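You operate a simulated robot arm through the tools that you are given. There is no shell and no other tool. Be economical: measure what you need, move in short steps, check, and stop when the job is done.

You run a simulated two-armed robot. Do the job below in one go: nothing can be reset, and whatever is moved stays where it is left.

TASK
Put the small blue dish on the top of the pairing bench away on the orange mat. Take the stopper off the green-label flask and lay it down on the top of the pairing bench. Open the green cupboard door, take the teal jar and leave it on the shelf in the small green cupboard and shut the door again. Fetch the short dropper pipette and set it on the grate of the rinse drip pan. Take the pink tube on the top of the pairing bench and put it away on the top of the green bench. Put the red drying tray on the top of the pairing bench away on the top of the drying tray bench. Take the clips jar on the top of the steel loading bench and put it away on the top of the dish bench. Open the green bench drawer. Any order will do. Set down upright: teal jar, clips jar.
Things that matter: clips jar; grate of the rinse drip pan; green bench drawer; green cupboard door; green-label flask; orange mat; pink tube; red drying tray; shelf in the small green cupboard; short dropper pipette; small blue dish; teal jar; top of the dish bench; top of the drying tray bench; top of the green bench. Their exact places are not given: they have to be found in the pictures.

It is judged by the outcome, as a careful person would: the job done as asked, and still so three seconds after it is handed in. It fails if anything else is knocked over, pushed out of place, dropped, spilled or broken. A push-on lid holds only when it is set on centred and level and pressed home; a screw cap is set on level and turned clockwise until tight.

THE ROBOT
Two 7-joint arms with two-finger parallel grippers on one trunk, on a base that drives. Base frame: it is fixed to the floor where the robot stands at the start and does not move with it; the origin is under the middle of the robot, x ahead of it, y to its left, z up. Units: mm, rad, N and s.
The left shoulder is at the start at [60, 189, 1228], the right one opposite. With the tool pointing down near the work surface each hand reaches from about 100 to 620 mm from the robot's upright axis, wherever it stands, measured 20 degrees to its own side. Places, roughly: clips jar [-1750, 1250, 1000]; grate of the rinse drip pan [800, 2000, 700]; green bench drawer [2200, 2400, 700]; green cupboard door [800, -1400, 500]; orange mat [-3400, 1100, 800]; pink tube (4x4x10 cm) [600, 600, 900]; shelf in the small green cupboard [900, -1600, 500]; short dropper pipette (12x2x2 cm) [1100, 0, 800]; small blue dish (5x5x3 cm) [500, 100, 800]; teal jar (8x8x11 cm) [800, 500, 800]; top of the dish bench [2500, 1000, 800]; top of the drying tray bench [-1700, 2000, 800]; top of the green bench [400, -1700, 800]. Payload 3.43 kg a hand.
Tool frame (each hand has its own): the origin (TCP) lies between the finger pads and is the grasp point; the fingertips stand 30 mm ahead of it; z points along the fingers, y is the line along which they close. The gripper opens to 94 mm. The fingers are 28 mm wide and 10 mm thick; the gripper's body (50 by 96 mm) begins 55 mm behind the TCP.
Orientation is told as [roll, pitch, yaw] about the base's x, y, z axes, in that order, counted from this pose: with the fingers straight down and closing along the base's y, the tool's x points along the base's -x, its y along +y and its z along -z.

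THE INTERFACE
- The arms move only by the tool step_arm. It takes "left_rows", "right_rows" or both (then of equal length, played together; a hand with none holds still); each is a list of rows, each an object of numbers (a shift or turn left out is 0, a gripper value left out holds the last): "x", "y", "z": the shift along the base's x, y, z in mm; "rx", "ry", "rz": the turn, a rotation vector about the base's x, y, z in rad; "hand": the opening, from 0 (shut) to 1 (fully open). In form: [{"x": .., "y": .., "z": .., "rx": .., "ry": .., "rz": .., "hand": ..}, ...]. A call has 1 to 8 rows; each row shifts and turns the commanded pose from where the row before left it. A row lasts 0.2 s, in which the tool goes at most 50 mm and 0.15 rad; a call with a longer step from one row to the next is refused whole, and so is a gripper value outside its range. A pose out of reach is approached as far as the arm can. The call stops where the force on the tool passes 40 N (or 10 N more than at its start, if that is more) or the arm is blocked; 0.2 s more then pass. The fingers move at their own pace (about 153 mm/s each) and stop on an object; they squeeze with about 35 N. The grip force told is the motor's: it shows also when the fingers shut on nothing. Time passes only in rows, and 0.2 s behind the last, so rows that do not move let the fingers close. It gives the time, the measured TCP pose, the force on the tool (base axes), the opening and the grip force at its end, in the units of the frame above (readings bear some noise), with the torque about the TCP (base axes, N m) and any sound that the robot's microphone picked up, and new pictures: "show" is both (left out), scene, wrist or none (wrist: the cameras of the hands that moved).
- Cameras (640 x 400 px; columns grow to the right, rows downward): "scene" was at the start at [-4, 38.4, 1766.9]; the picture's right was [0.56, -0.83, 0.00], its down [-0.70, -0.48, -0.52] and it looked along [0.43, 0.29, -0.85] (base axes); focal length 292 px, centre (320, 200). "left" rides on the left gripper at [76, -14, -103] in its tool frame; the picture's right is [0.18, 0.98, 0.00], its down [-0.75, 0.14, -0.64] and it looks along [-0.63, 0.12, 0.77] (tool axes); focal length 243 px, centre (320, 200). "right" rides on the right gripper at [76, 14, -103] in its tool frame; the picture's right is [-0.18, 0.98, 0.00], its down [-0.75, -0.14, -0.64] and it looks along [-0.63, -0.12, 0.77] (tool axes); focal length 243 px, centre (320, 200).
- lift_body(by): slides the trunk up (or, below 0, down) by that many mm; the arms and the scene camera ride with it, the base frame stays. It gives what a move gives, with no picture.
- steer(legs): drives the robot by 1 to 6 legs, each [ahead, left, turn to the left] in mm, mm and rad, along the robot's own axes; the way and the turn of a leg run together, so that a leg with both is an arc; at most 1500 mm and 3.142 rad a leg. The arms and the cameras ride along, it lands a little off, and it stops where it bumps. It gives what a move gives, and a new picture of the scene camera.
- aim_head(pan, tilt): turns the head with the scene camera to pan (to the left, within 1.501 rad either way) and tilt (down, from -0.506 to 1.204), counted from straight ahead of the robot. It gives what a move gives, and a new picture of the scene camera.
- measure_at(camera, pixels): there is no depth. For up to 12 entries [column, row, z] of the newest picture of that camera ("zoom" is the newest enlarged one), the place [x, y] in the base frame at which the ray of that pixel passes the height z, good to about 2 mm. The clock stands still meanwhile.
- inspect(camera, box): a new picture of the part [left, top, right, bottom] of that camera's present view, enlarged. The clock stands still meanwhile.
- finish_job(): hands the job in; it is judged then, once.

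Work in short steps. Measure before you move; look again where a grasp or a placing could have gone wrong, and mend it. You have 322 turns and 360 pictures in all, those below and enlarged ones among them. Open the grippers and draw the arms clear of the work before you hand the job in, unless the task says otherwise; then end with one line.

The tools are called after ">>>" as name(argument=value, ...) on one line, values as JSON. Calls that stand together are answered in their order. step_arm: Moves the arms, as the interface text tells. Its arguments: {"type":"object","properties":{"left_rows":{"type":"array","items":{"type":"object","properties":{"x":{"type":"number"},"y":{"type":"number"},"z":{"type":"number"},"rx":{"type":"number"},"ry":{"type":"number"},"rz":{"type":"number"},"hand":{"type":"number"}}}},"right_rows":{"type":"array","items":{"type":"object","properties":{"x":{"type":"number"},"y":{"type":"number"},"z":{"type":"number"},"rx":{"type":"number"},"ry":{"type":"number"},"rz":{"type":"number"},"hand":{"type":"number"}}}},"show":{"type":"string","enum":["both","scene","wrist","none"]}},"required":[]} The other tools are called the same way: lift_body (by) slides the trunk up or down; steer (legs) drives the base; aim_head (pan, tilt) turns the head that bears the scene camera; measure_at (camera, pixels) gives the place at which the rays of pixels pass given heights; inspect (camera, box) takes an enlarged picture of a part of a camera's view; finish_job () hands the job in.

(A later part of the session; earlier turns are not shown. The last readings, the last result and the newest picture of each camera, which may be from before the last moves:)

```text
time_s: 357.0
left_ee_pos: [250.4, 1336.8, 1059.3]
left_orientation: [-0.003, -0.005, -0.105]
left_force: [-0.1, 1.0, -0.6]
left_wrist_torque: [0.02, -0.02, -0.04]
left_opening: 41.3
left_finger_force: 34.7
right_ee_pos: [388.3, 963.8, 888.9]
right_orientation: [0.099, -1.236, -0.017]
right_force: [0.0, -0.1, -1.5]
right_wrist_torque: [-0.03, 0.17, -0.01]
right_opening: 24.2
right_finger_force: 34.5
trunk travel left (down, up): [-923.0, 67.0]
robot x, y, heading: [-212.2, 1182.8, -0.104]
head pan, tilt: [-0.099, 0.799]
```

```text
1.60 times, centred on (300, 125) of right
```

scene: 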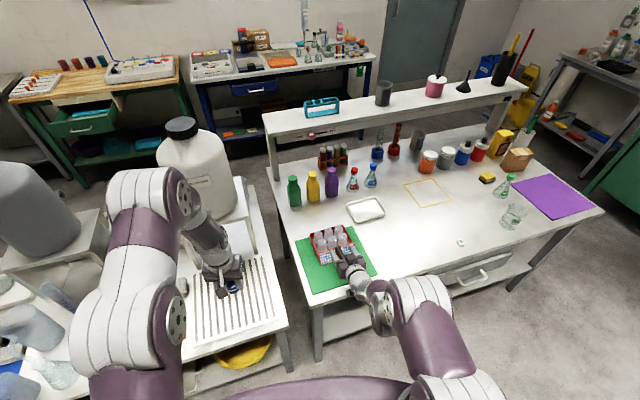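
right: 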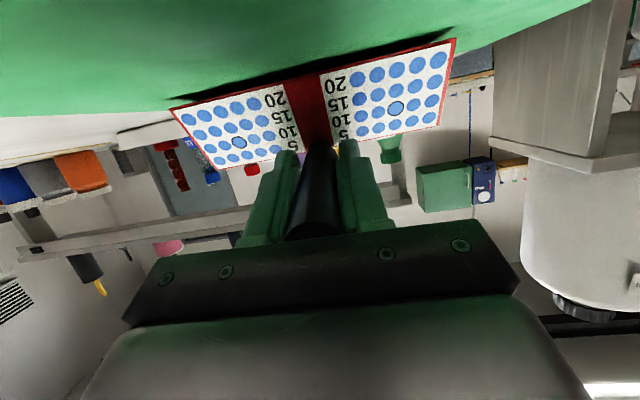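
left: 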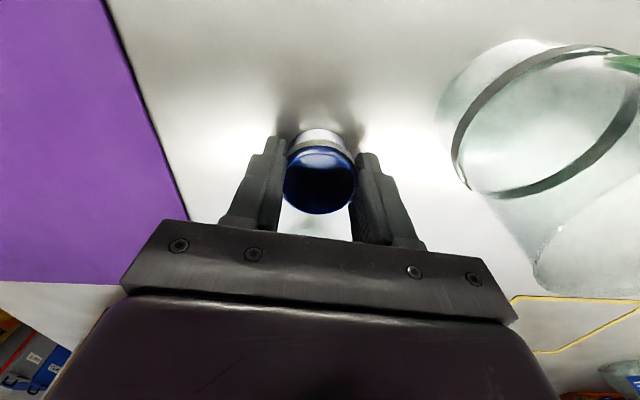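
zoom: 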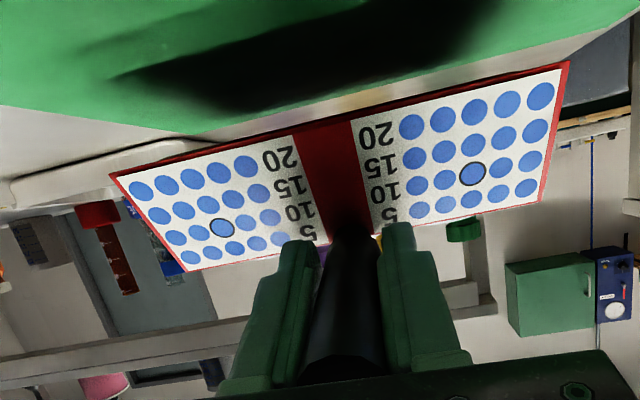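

The tray is level and light. I raise a bit more, back away and turn to find the drying tray bench.

>>> lift_body(by=50)

>>> steer(legs=[[-500, 0, 0], [0, 0, 1.6], [0, 0, 1.0]])

>>> aim_head(pan=0.2, tilt=0.6)

```text
time_s: 357.9
left_ee_pos: [250.3, 1337.5, 1109.2]
left_orientation: [-0.001, -0.006, -0.105]
left_force: [-0.8, 0.1, -0.3]
left_wrist_torque: [-0.04, -0.02, 0.0]
left_opening: 41.2
left_finger_force: 35.1
right_ee_pos: [388.3, 962.8, 940.0]
right_orientation: [0.099, -1.236, -0.017]
right_force: [-0.4, -1.0, -1.9]
right_wrist_torque: [-0.02, 0.21, -0.01]
right_opening: 23.9
right_finger_force: 34.5
trunk travel left (down, up): [-973.0, 17.0]
robot x, y, heading: [-213.7, 1179.7, -0.104]
head pan, tilt: [-0.099, 0.799]
```

```text
time_s: 360.3
left_ee_pos: [-143.7, 1376.5, 1109.4]
left_orientation: [-0.002, -0.004, -0.113]
left_force: [0.0, -0.5, -0.6]
left_wrist_torque: [0.02, 0.0, 0.0]
left_opening: 41.4
left_finger_force: 35.0
right_ee_pos: [-9.7, 1002.0, 937.8]
right_orientation: [0.099, -1.233, -0.024]
right_force: [-0.2, 0.3, -3.2]
right_wrist_torque: [-0.03, 0.22, -0.01]
right_opening: 24.0
right_finger_force: 35.4
trunk travel left (down, up): [-973.0, 17.0]
robot x, y, heading: [-610.2, 1227.2, -0.108]
head pan, tilt: [-0.099, 0.799]
stopped in leg 1: the robot was blocked; the commanded pose is now the measured one
```

scene: 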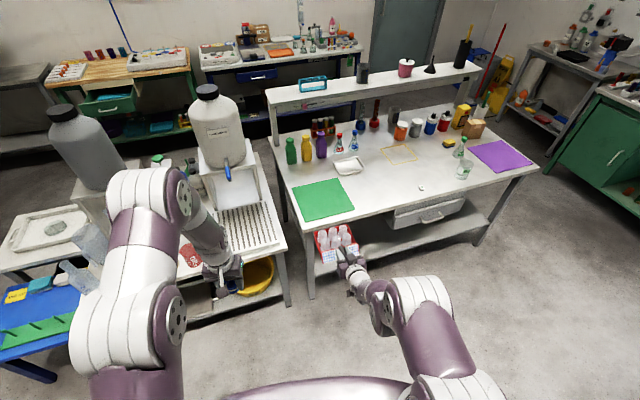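

```text
time_s: 361.1
left_ee_pos: [-145.7, 1377.7, 1108.7]
left_orientation: [-0.001, -0.008, -0.11]
left_force: [-0.6, 0.7, -0.9]
left_wrist_torque: [0.02, -0.01, 0.0]
left_opening: 41.2
left_finger_force: 34.9
right_ee_pos: [-13.5, 1004.7, 940.3]
right_orientation: [0.097, -1.236, -0.021]
right_force: [0.8, 0.0, -2.1]
right_wrist_torque: [-0.02, 0.21, 0.01]
right_opening: 24.1
right_finger_force: 35.8
trunk travel left (down, up): [-973.0, 17.0]
robot x, y, heading: [-607.6, 1228.2, -0.112]
head pan, tilt: [0.201, 0.6]
```

scene: 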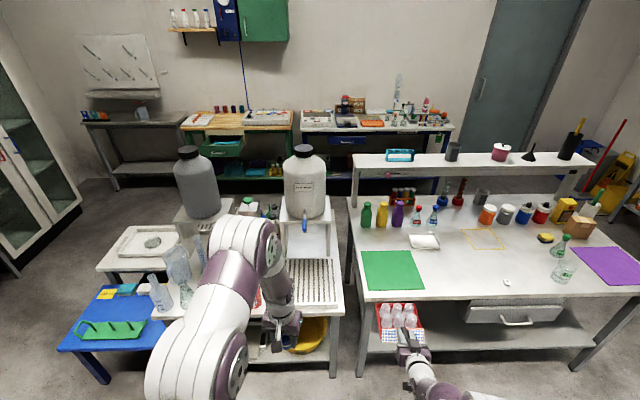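

Backing was blocked – something is right behind me. I move ahead a little and look to the left/back.

>>> steer(legs=[[120, 0, 0]])

>>> aim_head(pan=1.5, tilt=0.7)

>>> aim_head(pan=-1.5, tilt=0.6)

```text
time_s: 362.3
left_ee_pos: [-23.9, 1361.8, 1109.5]
left_orientation: [-0.001, -0.007, -0.111]
left_force: [-0.2, 0.0, -0.2]
left_wrist_torque: [0.0, -0.01, 0.04]
left_opening: 41.4
left_finger_force: 35.2
right_ee_pos: [111.1, 986.8, 940.6]
right_orientation: [0.098, -1.238, -0.022]
right_force: [0.3, 0.4, -2.2]
right_wrist_torque: [0.01, 0.21, -0.01]
right_opening: 24.1
right_finger_force: 35.5
trunk travel left (down, up): [-973.0, 17.0]
robot x, y, heading: [-488.7, 1208.5, -0.112]
head pan, tilt: [0.201, 0.6]
```

scene: 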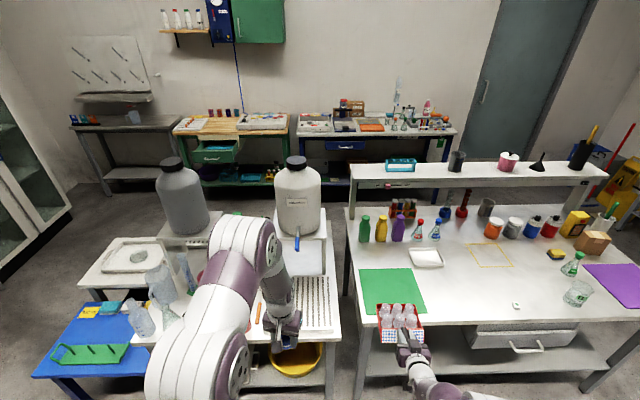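

```text
time_s: 363.8
left_ee_pos: [-20.9, 1362.1, 1110.0]
left_orientation: [-0.001, -0.006, -0.111]
left_force: [0.5, 0.3, -0.4]
left_wrist_torque: [0.01, 0.02, -0.01]
left_opening: 41.1
left_finger_force: 35.3
right_ee_pos: [113.4, 988.6, 939.0]
right_orientation: [0.1, -1.233, -0.023]
right_force: [0.2, 0.1, -1.9]
right_wrist_torque: [-0.02, 0.19, 0.01]
right_opening: 24.2
right_finger_force: 35.5
trunk travel left (down, up): [-973.0, 17.0]
robot x, y, heading: [-489.1, 1213.6, -0.112]
head pan, tilt: [1.499, 0.7]
```

scene: 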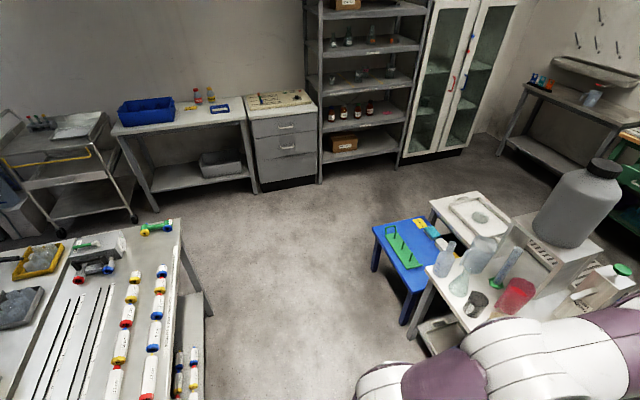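

```text
time_s: 366.4
left_ee_pos: [-21.8, 1362.9, 1108.3]
left_orientation: [-0.002, -0.008, -0.111]
left_force: [-0.2, -0.9, 0.2]
left_wrist_torque: [0.02, 0.01, 0.02]
left_opening: 41.3
left_finger_force: 34.7
right_ee_pos: [112.6, 988.4, 938.1]
right_orientation: [0.1, -1.235, -0.022]
right_force: [0.5, 0.9, -2.7]
right_wrist_torque: [0.0, 0.19, 0.01]
right_opening: 24.1
right_finger_force: 35.3
trunk travel left (down, up): [-973.0, 17.0]
robot x, y, heading: [-485.8, 1217.2, -0.113]
head pan, tilt: [-1.499, 0.6]
```

scene: 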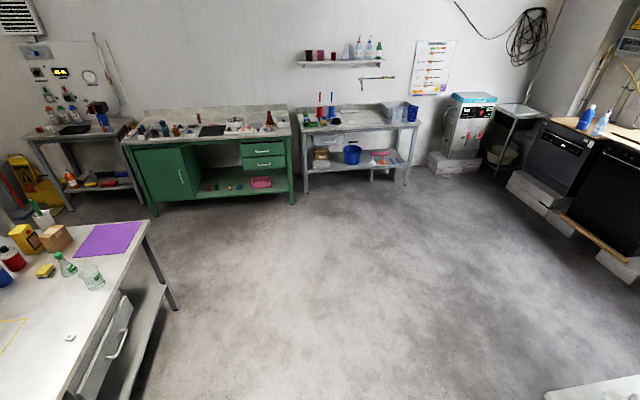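

I measure the nearby bench corner seen at the bottom right (545,393) of this view.

>>> measure_at(camera="scene", pixels=[[545, 393, 850], [545, 393, 800], [625, 378, 850], [545, 393, 900]])

>>> steer(legs=[[150, 0, 0], [0, -600, 0], [0, 0, 1.571]])

>>> aim_head(pan=1.4, tilt=0.6)

```text
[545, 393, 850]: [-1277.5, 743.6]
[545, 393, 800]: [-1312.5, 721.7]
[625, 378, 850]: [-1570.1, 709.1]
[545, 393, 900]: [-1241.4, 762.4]
```

```text
time_s: 374.6
left_ee_pos: [-556.7, 1062.6, 1108.8]
left_orientation: [-0.002, -0.008, 1.474]
left_force: [0.3, -0.3, -0.2]
left_wrist_torque: [0.02, 0.01, 0.01]
left_opening: 41.4
left_finger_force: 35.3
right_ee_pos: [-185.1, 1202.3, 938.9]
right_orientation: [0.099, -1.236, 1.56]
right_force: [-1.2, -0.4, -1.3]
right_wrist_torque: [-0.21, -0.05, -0.01]
right_opening: 24.2
right_finger_force: 34.4
trunk travel left (down, up): [-973.0, 17.0]
robot x, y, heading: [-400.5, 598.3, 1.472]
head pan, tilt: [-1.499, 0.6]
```

scene: 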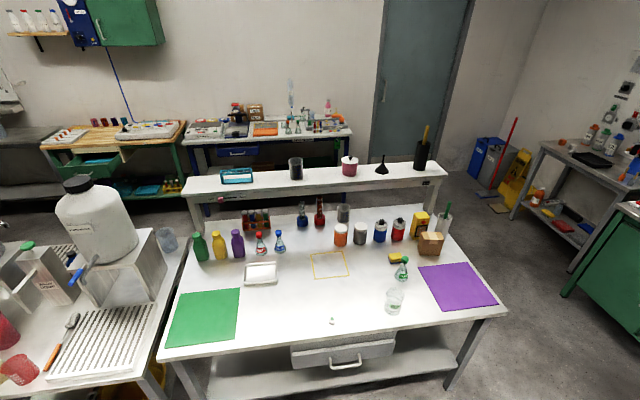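

```text
time_s: 377.1
left_ee_pos: [-557.2, 1062.4, 1109.0]
left_orientation: [-0.003, -0.006, 1.473]
left_force: [-0.3, 0.4, -1.0]
left_wrist_torque: [0.01, -0.01, -0.02]
left_opening: 41.4
left_finger_force: 35.2
right_ee_pos: [-185.3, 1202.2, 939.0]
right_orientation: [0.097, -1.234, 1.561]
right_force: [-0.6, 0.2, -2.8]
right_wrist_torque: [-0.24, -0.05, 0.02]
right_opening: 24.0
right_finger_force: 35.0
trunk travel left (down, up): [-973.0, 17.0]
robot x, y, heading: [-399.4, 596.7, 1.476]
head pan, tilt: [1.4, 0.6]
```

scene: 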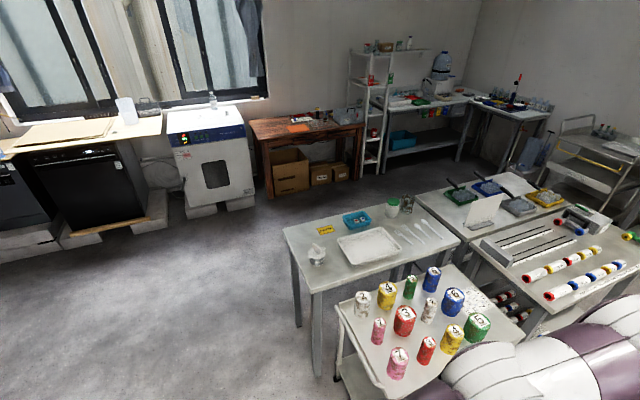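

Now I see it all: the black-handled trays' bench at (480,195), a cart of tins, and a bench with a green-lidded jar. I enlarge and measure.

>>> inspect(camera="scene", box=[280, 170, 520, 390])

>>> inspect(camera="scene", box=[400, 150, 640, 310])

>>> measure_at(camera="scene", pixels=[[405, 333, 900], [392, 215, 850], [475, 200, 800], [302, 128, 800], [345, 370, 850], [290, 235, 850], [462, 240, 850], [420, 192, 800], [500, 235, 800], [318, 255, 850], [480, 300, 900]])

```text
1.82 times, centred on (400, 280) of scene
```

zoom: 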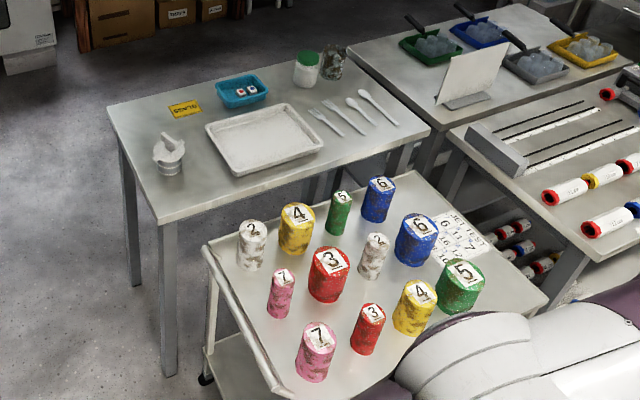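

```text
2.50 times, centred on (520, 230) of scene
```

zoom: 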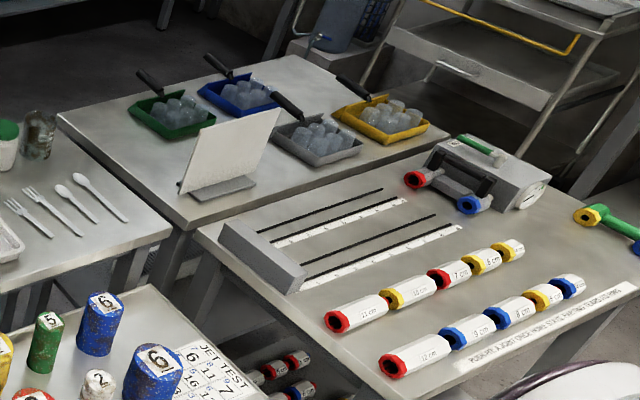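

```text
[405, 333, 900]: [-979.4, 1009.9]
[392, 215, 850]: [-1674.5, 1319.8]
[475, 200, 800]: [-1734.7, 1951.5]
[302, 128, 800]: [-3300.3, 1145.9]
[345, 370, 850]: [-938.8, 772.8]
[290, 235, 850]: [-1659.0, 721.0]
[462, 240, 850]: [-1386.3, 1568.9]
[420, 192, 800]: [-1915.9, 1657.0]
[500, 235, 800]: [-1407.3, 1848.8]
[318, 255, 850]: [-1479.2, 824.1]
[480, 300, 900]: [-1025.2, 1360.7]
```

Trays with black handles stand on the drying tray bench, reached from its far (−x) side; the clips jar candidates stand near (-1675,1320), the orange mat at (-3300,1146). I drive around the south side to the west aisle.

>>> steer(legs=[[-620, 0, 0.095], [0, 1200, 0], [0, 1000, 0]])

>>> aim_head(pan=0.0, tilt=0.5)

```text
time_s: 391.1
left_ee_pos: [-2837.9, 446.6, 1109.4]
left_orientation: [-0.001, -0.007, 1.553]
left_force: [0.5, 1.1, -0.9]
left_wrist_torque: [-0.01, -0.04, -0.01]
left_opening: 41.5
left_finger_force: 34.7
right_ee_pos: [-2479.0, 615.7, 939.2]
right_orientation: [0.099, -1.235, 1.641]
right_force: [-0.2, -0.7, -1.8]
right_wrist_torque: [-0.2, -0.01, -0.03]
right_opening: 23.9
right_finger_force: 35.2
trunk travel left (down, up): [-973.0, 17.0]
robot x, y, heading: [-2643.9, -0.7, 1.556]
head pan, tilt: [1.4, 0.6]
```

scene: 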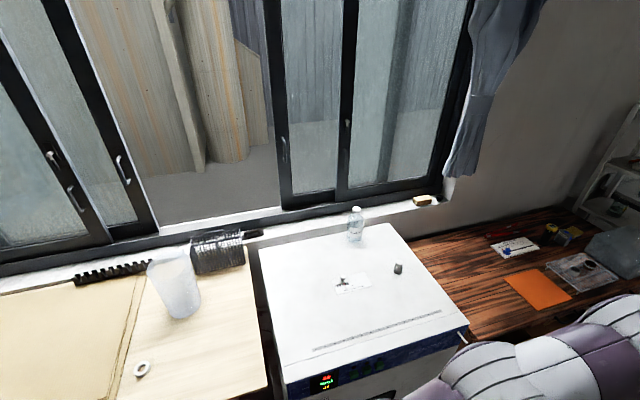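

```text
time_s: 392.6
left_ee_pos: [-2839.5, 447.1, 1109.9]
left_orientation: [0.0, -0.009, 1.554]
left_force: [0.0, -0.5, -0.6]
left_wrist_torque: [-0.01, 0.0, 0.01]
left_opening: 41.4
left_finger_force: 35.5
right_ee_pos: [-2479.6, 616.7, 939.4]
right_orientation: [0.097, -1.233, 1.643]
right_force: [-0.5, 0.1, -2.1]
right_wrist_torque: [-0.22, -0.02, 0.03]
right_opening: 23.9
right_finger_force: 34.7
trunk travel left (down, up): [-973.0, 17.0]
robot x, y, heading: [-2644.7, -3.3, 1.551]
head pan, tilt: [0.0, 0.499]
```

scene: 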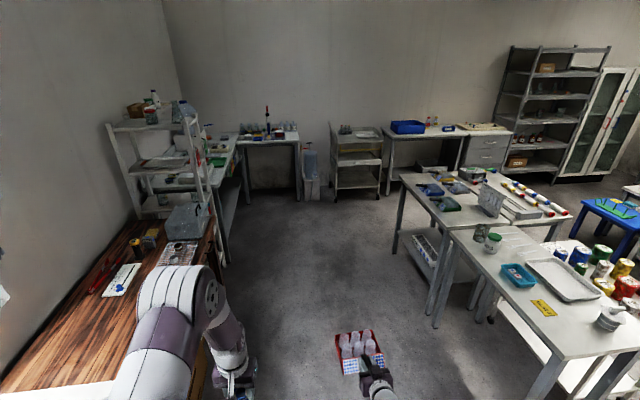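

I measure the wooden table's near edge and the drying bench edges.

>>> measure_at(camera="scene", pixels=[[212, 240, 800], [100, 395, 800], [400, 176, 800], [447, 228, 800], [560, 215, 800], [430, 185, 800], [480, 240, 850], [487, 252, 850], [477, 183, 800], [405, 262, 0], [150, 222, 800]])

>>> inspect(camera="scene", box=[390, 150, 630, 350])

```text
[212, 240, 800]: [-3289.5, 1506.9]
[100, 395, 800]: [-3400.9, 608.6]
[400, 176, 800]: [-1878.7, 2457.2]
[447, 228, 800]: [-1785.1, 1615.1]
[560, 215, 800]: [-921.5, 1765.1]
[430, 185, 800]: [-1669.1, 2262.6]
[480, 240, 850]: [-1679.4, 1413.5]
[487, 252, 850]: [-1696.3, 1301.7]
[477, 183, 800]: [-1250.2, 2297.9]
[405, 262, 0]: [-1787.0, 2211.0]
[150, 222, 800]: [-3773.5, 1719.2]
```

```text
2.00 times, centred on (510, 250) of scene
```

zoom: 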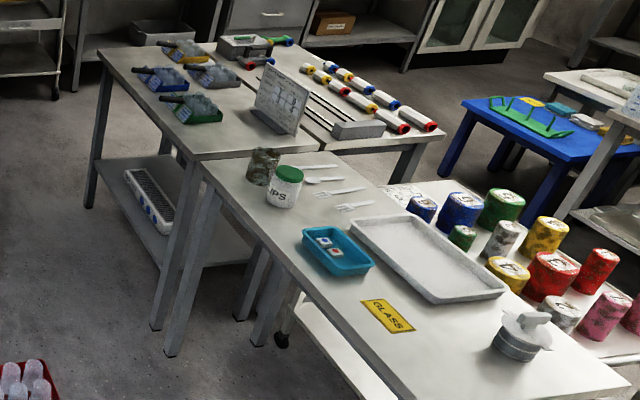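

Tray first. I drive up the west aisle, turn to face the drying bench, and look at its free space.

>>> steer(legs=[[0, 130, 0], [1500, 0, 0], [0, 0, -1.65]])

>>> aim_head(pan=0.1, tilt=0.65)

>>> inspect(camera="scene", box=[200, 100, 520, 300])

```text
time_s: 404.7
left_ee_pos: [-2261.0, 1605.9, 1109.6]
left_orientation: [-0.002, -0.007, -0.124]
left_force: [-0.7, -0.3, -0.8]
left_wrist_torque: [0.02, 0.01, 0.0]
left_opening: 41.1
left_finger_force: 35.0
right_ee_pos: [-2130.1, 1228.3, 938.6]
right_orientation: [0.097, -1.235, -0.035]
right_force: [0.1, 0.3, -3.2]
right_wrist_torque: [-0.02, 0.24, 0.0]
right_opening: 24.2
right_finger_force: 35.2
trunk travel left (down, up): [-973.0, 17.0]
robot x, y, heading: [-2729.8, 1459.0, -0.122]
head pan, tilt: [0.0, 0.499]
```

scene: 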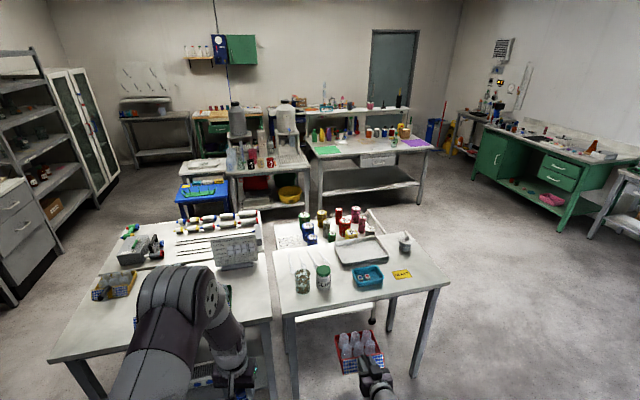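

```text
time_s: 405.4
left_ee_pos: [-2262.0, 1605.4, 1109.7]
left_orientation: [-0.002, -0.006, -0.125]
left_force: [-0.2, -0.2, -0.8]
left_wrist_torque: [-0.01, 0.0, 0.04]
left_opening: 41.3
left_finger_force: 34.8
right_ee_pos: [-2131.7, 1229.9, 939.9]
right_orientation: [0.1, -1.232, -0.035]
right_force: [0.5, 0.3, -1.7]
right_wrist_torque: [0.04, 0.23, 0.01]
right_opening: 24.3
right_finger_force: 35.2
trunk travel left (down, up): [-973.0, 17.0]
robot x, y, heading: [-2725.7, 1460.9, -0.122]
head pan, tilt: [0.099, 0.649]
```

scene: 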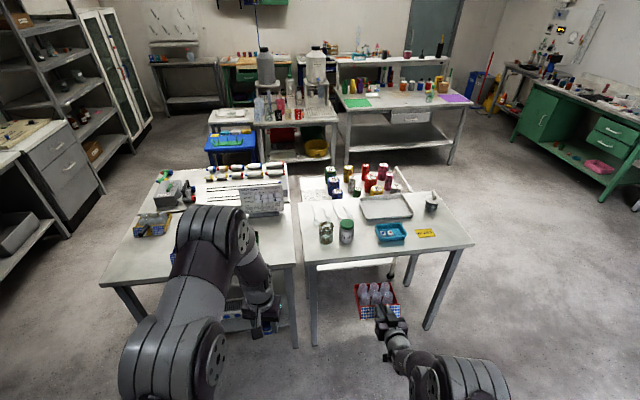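

```text
2.00 times, centred on (360, 200) of scene
```

zoom: 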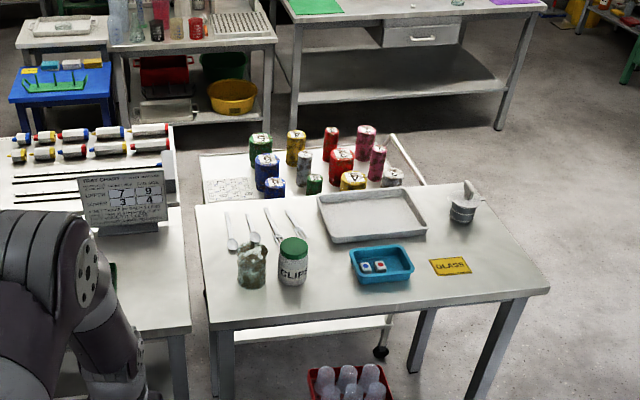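

The green-lidded jar reads "CLIPS". I measure the free front zone of the drying bench and the jar's foot.

>>> measure_at(camera="zoom", pixels=[[140, 285, 800], [150, 335, 800], [190, 325, 800], [188, 215, 800], [130, 230, 800], [292, 283, 850], [292, 283, 800], [252, 286, 800], [205, 330, 800], [548, 290, 800]])

```text
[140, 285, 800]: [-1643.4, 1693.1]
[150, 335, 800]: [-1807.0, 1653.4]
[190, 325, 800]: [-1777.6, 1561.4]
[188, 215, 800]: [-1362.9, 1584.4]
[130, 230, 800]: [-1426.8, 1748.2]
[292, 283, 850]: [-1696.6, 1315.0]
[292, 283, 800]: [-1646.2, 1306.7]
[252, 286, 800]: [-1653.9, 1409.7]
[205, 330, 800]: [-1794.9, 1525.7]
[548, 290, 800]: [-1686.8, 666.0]
```

Free zone centre ≈(-1660,1680). I raise the trunk to its top, strafe into line and drive in most of the way.

>>> lift_body(by=15)

>>> steer(legs=[[0, 488, 0], [200, 0, 0]])

>>> aim_head(pan=-0.2, tilt=0.85)

```text
time_s: 406.1
left_ee_pos: [-2261.4, 1605.8, 1123.5]
left_orientation: [-0.003, -0.008, -0.124]
left_force: [0.3, -0.5, -0.7]
left_wrist_torque: [0.01, -0.02, 0.0]
left_opening: 41.2
left_finger_force: 35.1
right_ee_pos: [-2132.5, 1228.8, 954.7]
right_orientation: [0.098, -1.234, -0.034]
right_force: [-0.8, 0.5, -1.2]
right_wrist_torque: [-0.01, 0.2, 0.0]
right_opening: 23.9
right_finger_force: 34.8
trunk travel left (down, up): [-988.0, 2.0]
robot x, y, heading: [-2729.8, 1460.4, -0.128]
head pan, tilt: [0.099, 0.649]
```

```text
time_s: 410.1
left_ee_pos: [-2005.3, 2061.4, 1124.5]
left_orientation: [-0.003, -0.009, -0.121]
left_force: [-0.7, -0.5, -0.9]
left_wrist_torque: [-0.05, -0.02, 0.01]
left_opening: 41.3
left_finger_force: 34.9
right_ee_pos: [-1876.8, 1685.8, 955.8]
right_orientation: [0.098, -1.237, -0.034]
right_force: [0.1, 0.3, -3.0]
right_wrist_torque: [-0.02, 0.21, -0.02]
right_opening: 21.6
right_finger_force: 35.3
trunk travel left (down, up): [-988.0, 2.0]
robot x, y, heading: [-2473.7, 1915.8, -0.123]
head pan, tilt: [0.099, 0.649]
```

scene: 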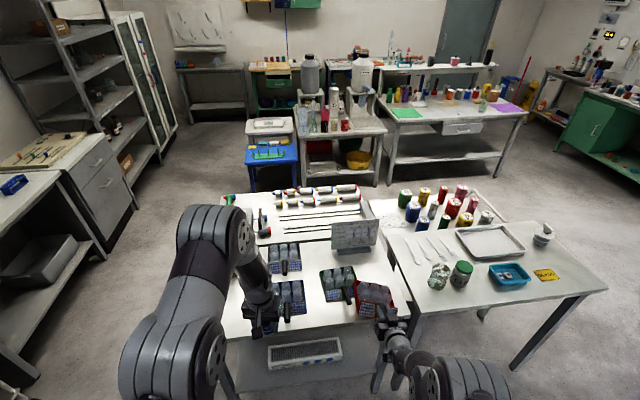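

```text
time_s: 410.9
left_ee_pos: [-2004.6, 2062.5, 1124.0]
left_orientation: [-0.001, -0.006, -0.123]
left_force: [1.3, 0.7, 0.1]
left_wrist_torque: [-0.01, 0.05, 0.0]
left_opening: 41.4
left_finger_force: 34.9
right_ee_pos: [-1873.1, 1685.2, 952.3]
right_orientation: [0.099, -1.233, -0.032]
right_force: [0.5, -0.2, -2.3]
right_wrist_torque: [0.0, 0.19, 0.0]
right_opening: 21.7
right_finger_force: 34.9
trunk travel left (down, up): [-988.0, 2.0]
robot x, y, heading: [-2471.2, 1918.5, -0.121]
head pan, tilt: [-0.201, 0.85]
```

scene: 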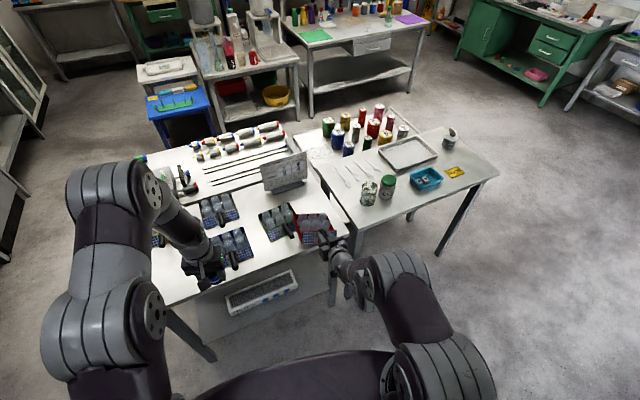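

I enlarge the tray region to check its attitude and distance from the green tray.

>>> inspect(camera="scene", box=[180, 150, 400, 300])

>>> measure_at(camera="scene", pixels=[[280, 222, 815], [262, 212, 800], [298, 236, 800], [352, 222, 800], [345, 245, 800], [300, 190, 800]])

```text
2.67 times, centred on (290, 225) of scene
```

zoom: 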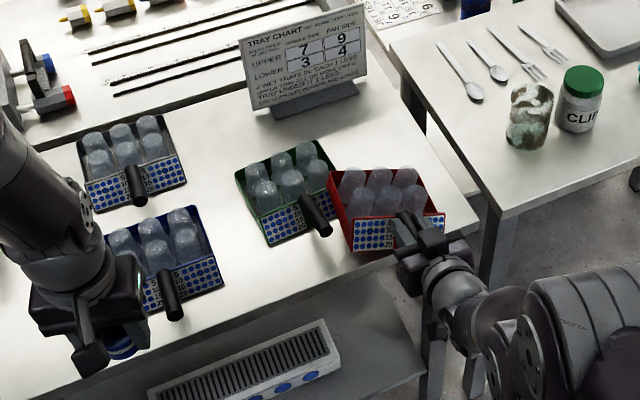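

```text
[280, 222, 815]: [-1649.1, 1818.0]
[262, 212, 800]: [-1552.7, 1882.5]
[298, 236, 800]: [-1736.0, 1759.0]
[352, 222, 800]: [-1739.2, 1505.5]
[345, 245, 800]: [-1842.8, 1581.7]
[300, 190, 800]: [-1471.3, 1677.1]
```

The green tray occupies y≥1750; the bench edge is at y≈1575. I aim the red tray's centre at (-1650,1660) and drive in.

>>> steer(legs=[[137, -15, 0]])

>>> inspect(camera="scene", box=[200, 150, 420, 300])

```text
time_s: 412.2
left_ee_pos: [-1875.0, 2030.1, 1125.9]
left_orientation: [-0.003, -0.007, -0.124]
left_force: [0.3, 0.9, 0.1]
left_wrist_torque: [-0.03, -0.04, 0.02]
left_opening: 41.5
left_finger_force: 34.6
right_ee_pos: [-1744.5, 1654.4, 954.3]
right_orientation: [0.098, -1.236, -0.032]
right_force: [0.2, 0.5, -2.4]
right_wrist_torque: [0.0, 0.2, -0.01]
right_opening: 21.6
right_finger_force: 34.8
trunk travel left (down, up): [-988.0, 2.0]
robot x, y, heading: [-2334.6, 1882.6, -0.121]
head pan, tilt: [-0.201, 0.85]
```

scene: 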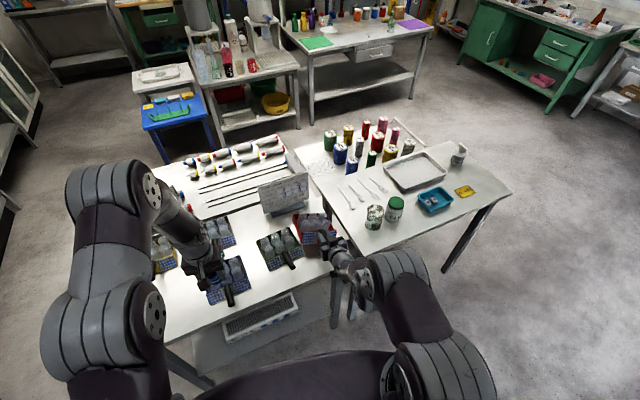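

```text
2.67 times, centred on (310, 225) of scene
```

zoom: 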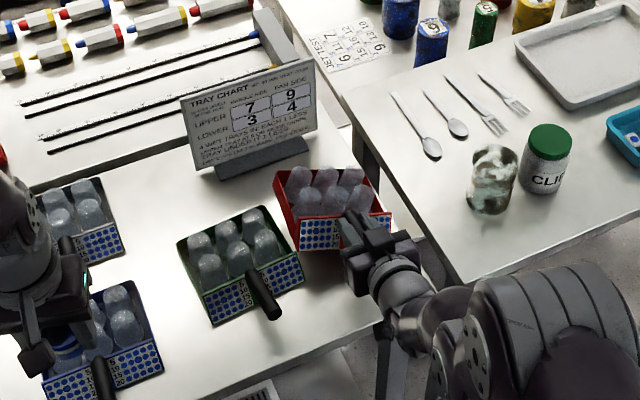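

I lower with the trunk in stages.

>>> lift_body(by=-55)

>>> inspect(camera="scene", box=[220, 170, 420, 310])

>>> inspect(camera="right", box=[0, 0, 640, 400])

```text
time_s: 413.0
left_ee_pos: [-1873.7, 2029.7, 1082.1]
left_orientation: [-0.001, -0.009, -0.124]
left_force: [0.3, 0.1, 0.6]
left_wrist_torque: [-0.03, 0.04, -0.03]
left_opening: 41.4
left_finger_force: 35.1
right_ee_pos: [-1736.5, 1653.1, 921.8]
right_orientation: [0.094, -1.266, -0.026]
right_force: [-5.4, -0.7, 13.6]
right_wrist_torque: [-0.32, -0.05, -0.07]
right_opening: 21.4
right_finger_force: 35.1
trunk travel left (down, up): [-945.0, 45.0]
robot x, y, heading: [-2340.2, 1886.0, -0.119]
head pan, tilt: [-0.201, 0.85]
stopped: the force on the tool passed its limit (the readings are from after the stop); the commanded pose is now the measured one
```

```text
2.86 times, centred on (320, 240) of scene
```

zoom: 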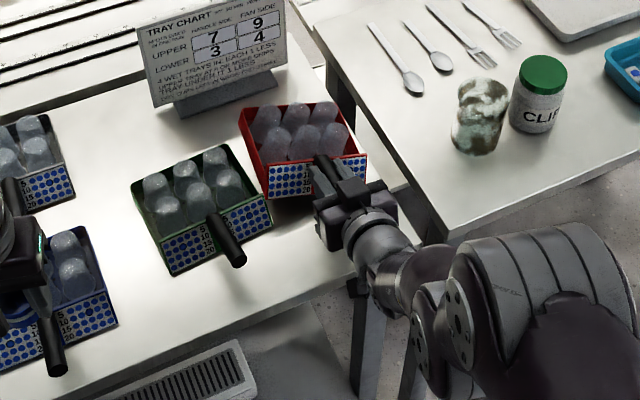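

```text
1.00 times, centred on (320, 200) of right
```

zoom: 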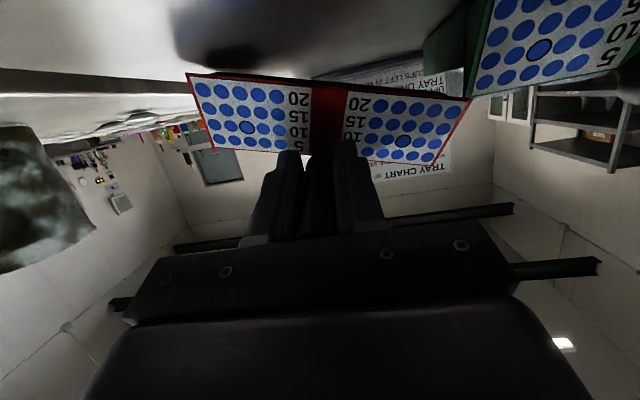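

Contact came at TCP 922, so this bench is higher (~855). I check whether the tray sits flat by lowering a few mm more.

>>> lift_body(by=-6)

>>> inspect(camera="right", box=[120, 0, 520, 250])

```text
time_s: 413.5
left_ee_pos: [-1872.6, 2028.9, 1074.4]
left_orientation: [-0.001, -0.006, -0.125]
left_force: [-0.1, 0.3, -0.1]
left_wrist_torque: [0.02, -0.01, 0.0]
left_opening: 41.2
left_finger_force: 35.0
right_ee_pos: [-1738.0, 1652.3, 911.3]
right_orientation: [0.101, -1.255, -0.037]
right_force: [0.7, -0.4, -2.4]
right_wrist_torque: [-0.04, 0.2, 0.0]
right_opening: 19.8
right_finger_force: 34.9
trunk travel left (down, up): [-939.0, 51.0]
robot x, y, heading: [-2339.6, 1879.2, -0.123]
head pan, tilt: [-0.201, 0.85]
```

```text
1.60 times, centred on (320, 125) of right
```

zoom: 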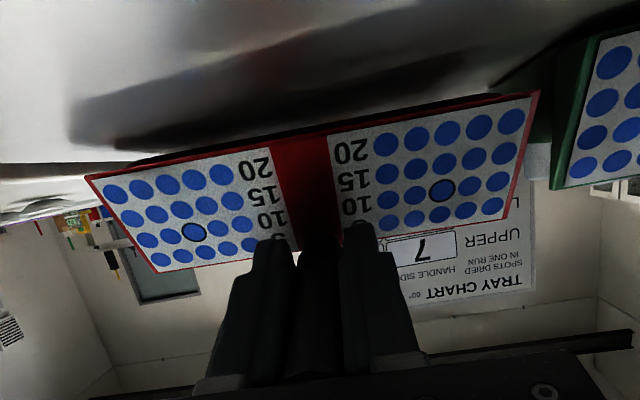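

It hangs free again (a little slip happened). I keep lowering in small moves.

>>> lift_body(by=-10)

>>> lift_body(by=-8)

>>> inspect(camera="right", box=[120, 0, 520, 250])

```text
time_s: 414.1
left_ee_pos: [-1875.2, 2029.2, 1065.4]
left_orientation: [-0.004, -0.006, -0.123]
left_force: [-0.2, 0.6, -0.7]
left_wrist_torque: [-0.01, 0.01, 0.01]
left_opening: 41.1
left_finger_force: 35.1
right_ee_pos: [-1736.0, 1654.8, 905.7]
right_orientation: [0.093, -1.262, -0.027]
right_force: [0.2, 3.4, 8.8]
right_wrist_torque: [-0.57, -0.17, 0.09]
right_opening: 20.0
right_finger_force: 34.6
trunk travel left (down, up): [-929.0, 61.0]
robot x, y, heading: [-2341.0, 1883.2, -0.119]
head pan, tilt: [-0.201, 0.85]
```

```text
time_s: 414.7
left_ee_pos: [-1877.8, 2030.7, 1058.8]
left_orientation: [-0.005, -0.01, -0.125]
left_force: [0.2, 0.1, 0.5]
left_wrist_torque: [-0.02, 0.05, 0.0]
left_opening: 41.3
left_finger_force: 35.2
right_ee_pos: [-1736.0, 1654.2, 903.7]
right_orientation: [0.092, -1.275, -0.026]
right_force: [-3.8, 2.1, 36.6]
right_wrist_torque: [-0.18, -1.08, 0.21]
right_opening: 20.5
right_finger_force: 35.1
trunk travel left (down, up): [-921.0, 69.0]
robot x, y, heading: [-2340.3, 1884.0, -0.123]
head pan, tilt: [-0.201, 0.85]
```

```text
1.60 times, centred on (320, 125) of right
```

zoom: 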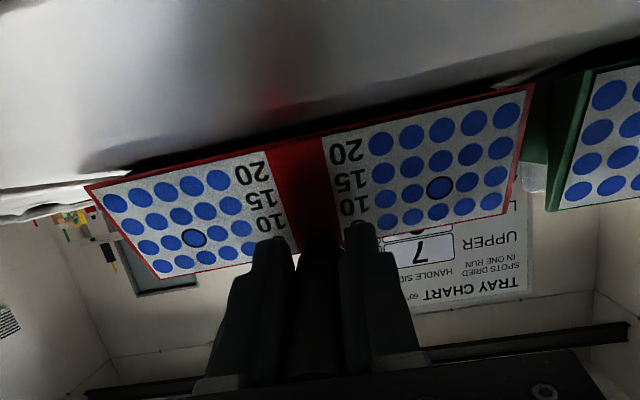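

Firm contact (36 N) at 904: the tray is down. I ease up 2 mm and open.

>>> step_arm(right_rows=[{"z": 2}, {"hand": 0.3}, {"hand": 0.45}, {"hand": 0.6}], show="both")

```text
time_s: 415.7
left_ee_pos: [-1873.3, 2029.8, 1056.6]
left_orientation: [-0.003, -0.005, -0.125]
left_force: [1.0, -0.2, -0.1]
left_wrist_torque: [0.04, 0.03, 0.0]
left_opening: 41.1
left_finger_force: 34.4
right_ee_pos: [-1736.5, 1653.3, 896.1]
right_orientation: [0.099, -1.254, -0.032]
right_force: [0.2, -0.4, -0.7]
right_wrist_torque: [-0.01, 0.0, 0.0]
right_opening: 56.4
right_finger_force: 0.0
trunk travel left (down, up): [-921.0, 69.0]
robot x, y, heading: [-2342.1, 1881.2, -0.118]
head pan, tilt: [-0.201, 0.85]
```

scene: 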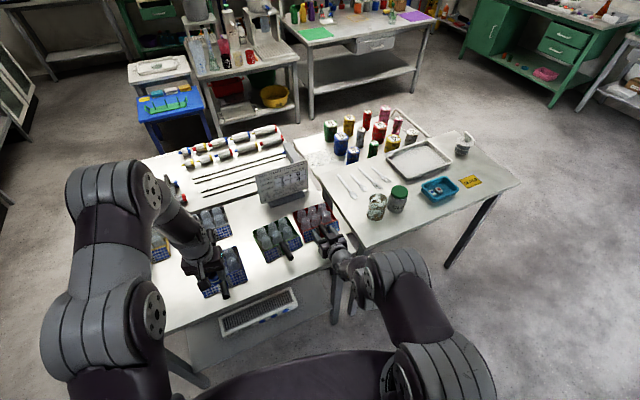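
right: 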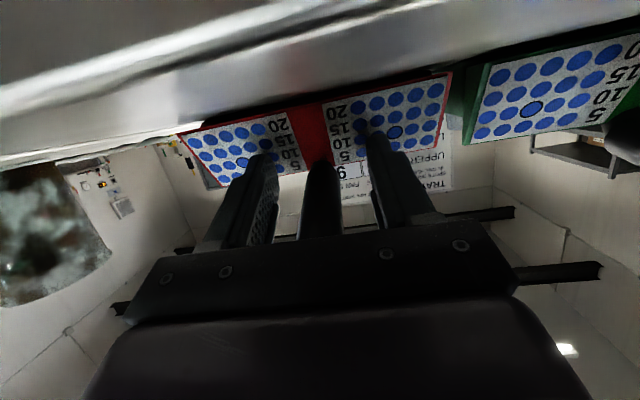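

Released and the tray stands. I back off along the handle's direction.

>>> steer(legs=[[-140, -26, 0], [-200, 0, 0]])

>>> inspect(camera="scene", box=[220, 130, 520, 300])

```text
time_s: 418.2
left_ee_pos: [-2210.5, 2045.3, 1056.9]
left_orientation: [-0.002, -0.005, -0.122]
left_force: [1.2, 0.3, -0.7]
left_wrist_torque: [-0.01, 0.01, -0.05]
left_opening: 41.4
left_finger_force: 35.0
right_ee_pos: [-2073.6, 1669.1, 895.9]
right_orientation: [0.098, -1.257, -0.033]
right_force: [-0.5, 0.1, -0.2]
right_wrist_torque: [0.02, 0.02, 0.02]
right_opening: 56.3
right_finger_force: 0.1
trunk travel left (down, up): [-921.0, 69.0]
robot x, y, heading: [-2680.4, 1899.8, -0.122]
head pan, tilt: [-0.201, 0.85]
```

scene: 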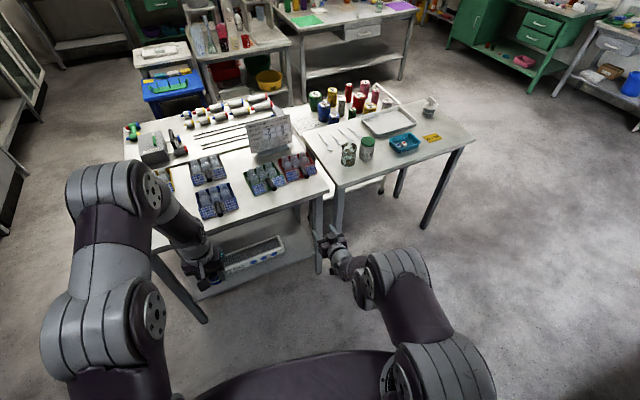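

```text
2.13 times, centred on (370, 215) of scene
```

zoom: 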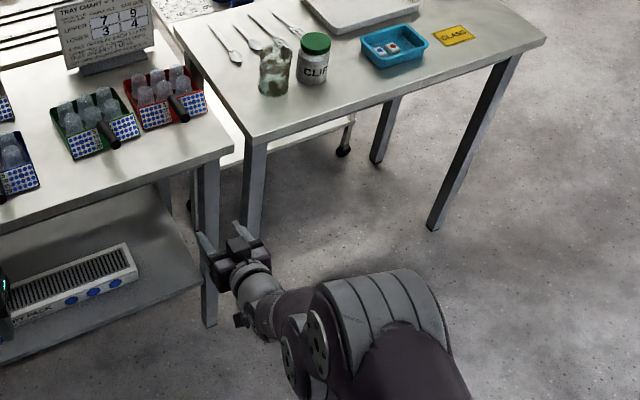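

The red tray is in place. I turn the right hand back to pointing down and raise it.

>>> step_arm(right_rows=[{"rx": -0.01, "ry": 0.14, "z": 20, "hand": 1}, {"rx": -0.01, "ry": 0.14, "z": 20}, {"rx": -0.01, "ry": 0.14, "z": 20}, {"rx": -0.01, "ry": 0.14, "z": 20}, {"rx": -0.01, "ry": 0.14, "z": 20}, {"rx": -0.01, "ry": 0.14, "z": 20}, {"rx": -0.01, "ry": 0.14, "z": 20}, {"rx": -0.01, "ry": 0.14, "z": 20}], show="none")

>>> step_arm(right_rows=[{"ry": 0.12, "x": -40}, {"x": -45}, {"x": -45}, {"x": -45}, {"x": -40}], show="none")

```text
time_s: 420.0
left_ee_pos: [-2211.7, 2045.4, 1057.4]
left_orientation: [-0.004, -0.004, -0.121]
left_force: [0.0, 0.7, -0.1]
left_wrist_torque: [0.01, -0.01, -0.06]
left_opening: 41.2
left_finger_force: 35.2
right_ee_pos: [-2070.7, 1677.8, 1045.1]
right_orientation: [0.022, -0.199, 0.041]
right_force: [0.1, 0.8, -0.1]
right_wrist_torque: [-0.02, 0.03, -0.01]
right_opening: 93.8
right_finger_force: 0.0
right hand out of reach, approached as far as the arm can: row 6, 7
trunk travel left (down, up): [-921.0, 69.0]
robot x, y, heading: [-2677.2, 1903.3, -0.124]
head pan, tilt: [-0.201, 0.85]
```

```text
time_s: 421.2
left_ee_pos: [-2212.4, 2046.2, 1058.5]
left_orientation: [-0.002, -0.006, -0.122]
left_force: [-0.4, 0.3, 0.4]
left_wrist_torque: [-0.04, -0.04, 0.02]
left_opening: 41.4
left_finger_force: 35.0
right_ee_pos: [-2287.0, 1678.4, 1046.0]
right_orientation: [0.028, -0.081, 0.039]
right_force: [0.3, -0.4, 1.2]
right_wrist_torque: [0.0, -0.01, -0.03]
right_opening: 94.1
right_finger_force: 0.0
trunk travel left (down, up): [-921.0, 69.0]
robot x, y, heading: [-2677.2, 1903.7, -0.117]
head pan, tilt: [-0.201, 0.85]
```

I turn to face the wooden table with the orange mat.

>>> steer(legs=[[0, 0, -1.5], [0, 0, -1.52], [0, 560, 0]])

>>> aim_head(pan=0.1, tilt=0.8)

```text
time_s: 431.8
left_ee_pos: [-3148.0, 1164.4, 1058.6]
left_orientation: [-0.001, -0.006, 3.11]
left_force: [-0.2, 0.0, -0.6]
left_wrist_torque: [-0.01, -0.01, -0.04]
left_opening: 41.5
left_finger_force: 35.1
right_ee_pos: [-3107.5, 1537.6, 1046.7]
right_orientation: [0.031, -0.083, -3.015]
right_force: [1.3, 0.5, 0.5]
right_wrist_torque: [0.0, -0.02, 0.0]
right_opening: 93.8
right_finger_force: 0.1
trunk travel left (down, up): [-921.0, 69.0]
robot x, y, heading: [-2694.9, 1351.4, 3.11]
head pan, tilt: [-0.201, 0.85]
```

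scene: 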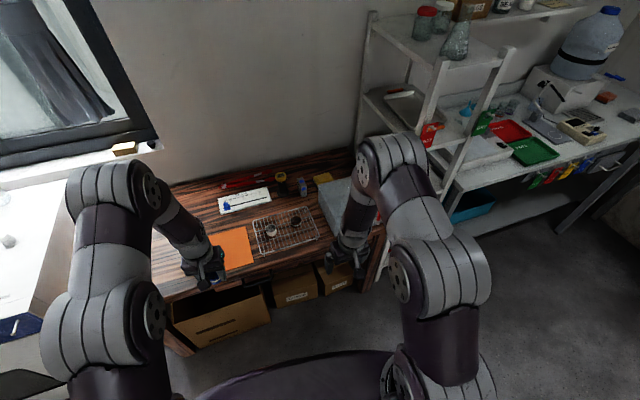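

```text
time_s: 432.6
left_ee_pos: [-3146.5, 1163.9, 1056.2]
left_orientation: [-0.004, -0.008, 3.11]
left_force: [0.2, 0.4, -1.0]
left_wrist_torque: [0.01, 0.04, 0.03]
left_opening: 41.3
left_finger_force: 34.7
right_ee_pos: [-3108.3, 1535.5, 1046.4]
right_orientation: [0.028, -0.082, -3.016]
right_force: [-0.4, -0.2, 0.2]
right_wrist_torque: [0.03, 0.0, 0.03]
right_opening: 94.0
right_finger_force: 0.1
trunk travel left (down, up): [-921.0, 69.0]
robot x, y, heading: [-2696.0, 1352.6, 3.116]
head pan, tilt: [0.099, 0.799]
```

scene: 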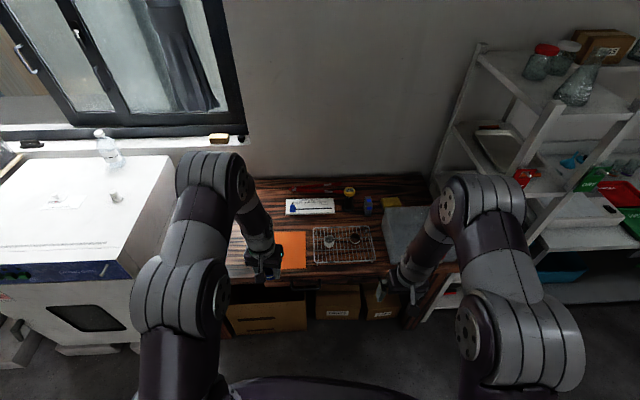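

I measure the orange mat's visible corners (305,232),(305,268) and the table edge.

>>> measure_at(camera="scene", pixels=[[305, 232, 800], [305, 268, 800], [280, 232, 800], [280, 268, 800], [300, 286, 800], [292, 250, 800], [305, 232, 770], [305, 268, 770]])

>>> inspect(camera="left", box=[0, 0, 640, 400])

```text
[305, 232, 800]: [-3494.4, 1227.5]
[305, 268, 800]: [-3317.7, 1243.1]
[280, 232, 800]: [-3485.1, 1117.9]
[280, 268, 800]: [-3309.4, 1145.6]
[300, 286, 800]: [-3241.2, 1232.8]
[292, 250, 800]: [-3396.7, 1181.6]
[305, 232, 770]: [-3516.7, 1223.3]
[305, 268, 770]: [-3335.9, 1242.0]
```

```text
1.00 times, centred on (320, 200) of left
```

zoom: 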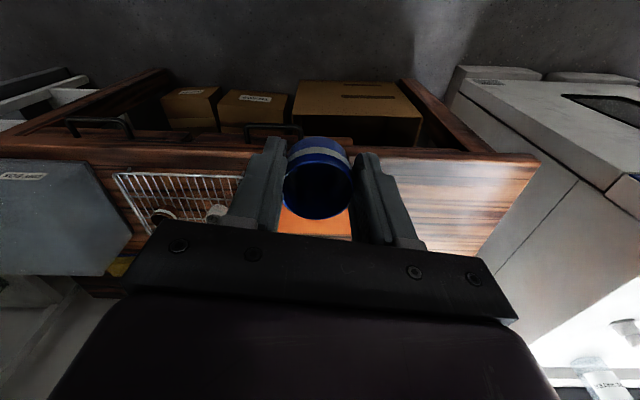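

The mat spans x −3495…−3318 up to y≈1235. I aim at (-3400,1165): drive 130 mm and extend the left arm the rest.

>>> steer(legs=[[135, 0, 0]])

>>> step_arm(left_rows=[{"x": -30, "z": -20}, {"x": -30, "z": -20}, {"x": -30, "z": -20}, {"x": -28, "z": -20}], show="both")

```text
time_s: 433.9
left_ee_pos: [-3281.7, 1168.3, 1057.4]
left_orientation: [-0.002, -0.006, 3.11]
left_force: [1.0, -0.5, -0.3]
left_wrist_torque: [-0.03, 0.01, -0.02]
left_opening: 41.3
left_finger_force: 34.6
right_ee_pos: [-3241.3, 1540.3, 1047.4]
right_orientation: [0.029, -0.083, -3.012]
right_force: [0.0, 0.2, 0.3]
right_wrist_torque: [-0.01, -0.04, 0.01]
right_opening: 93.8
right_finger_force: 0.1
trunk travel left (down, up): [-921.0, 69.0]
robot x, y, heading: [-2831.6, 1354.8, 3.111]
head pan, tilt: [0.099, 0.799]
```

scene: 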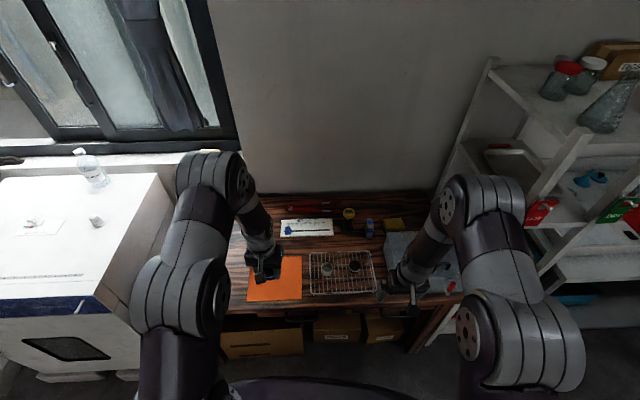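

```text
time_s: 434.9
left_ee_pos: [-3401.3, 1165.6, 977.1]
left_orientation: [-0.004, -0.006, 3.11]
left_force: [0.3, 0.1, -0.4]
left_wrist_torque: [-0.02, -0.04, -0.01]
left_opening: 41.6
left_finger_force: 34.6
right_ee_pos: [-3243.0, 1540.2, 1045.6]
right_orientation: [0.028, -0.08, -3.013]
right_force: [-0.4, 0.5, 0.4]
right_wrist_torque: [-0.03, -0.02, 0.03]
right_opening: 93.8
right_finger_force: 0.1
trunk travel left (down, up): [-921.0, 69.0]
robot x, y, heading: [-2828.8, 1355.9, 3.111]
head pan, tilt: [0.099, 0.799]
```

scene: 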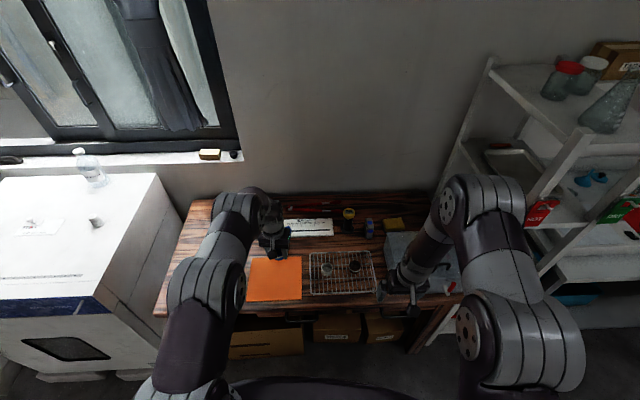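
left: 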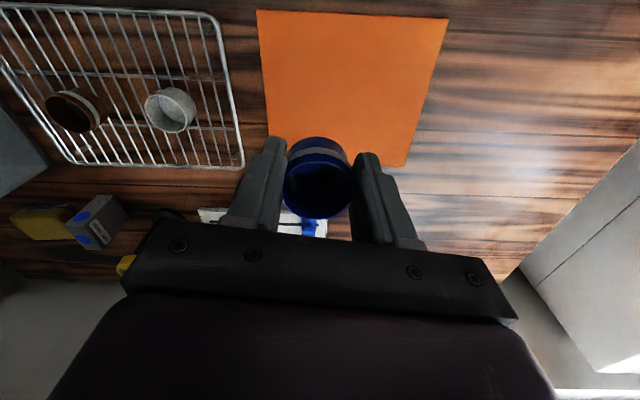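

The whole mat is now visible in both views; I measure its centre in the wrist camera (345,88) and in the scene (274,279) to get true height and place.

>>> measure_at(camera="left", pixels=[[345, 88, 800], [345, 88, 760], [450, 18, 780], [415, 165, 780], [257, 10, 780]])

>>> measure_at(camera="scene", pixels=[[274, 279, 800], [274, 279, 760], [251, 258, 780], [301, 256, 780], [301, 299, 780], [247, 302, 780]])

```text
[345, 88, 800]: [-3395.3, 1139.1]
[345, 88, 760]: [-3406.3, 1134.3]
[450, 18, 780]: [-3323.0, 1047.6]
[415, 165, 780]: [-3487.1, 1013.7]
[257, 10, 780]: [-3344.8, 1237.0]
```

```text
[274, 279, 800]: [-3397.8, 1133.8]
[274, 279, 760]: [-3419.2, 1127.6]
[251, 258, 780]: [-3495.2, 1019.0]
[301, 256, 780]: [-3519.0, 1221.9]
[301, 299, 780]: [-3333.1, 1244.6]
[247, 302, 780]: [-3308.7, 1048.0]
```

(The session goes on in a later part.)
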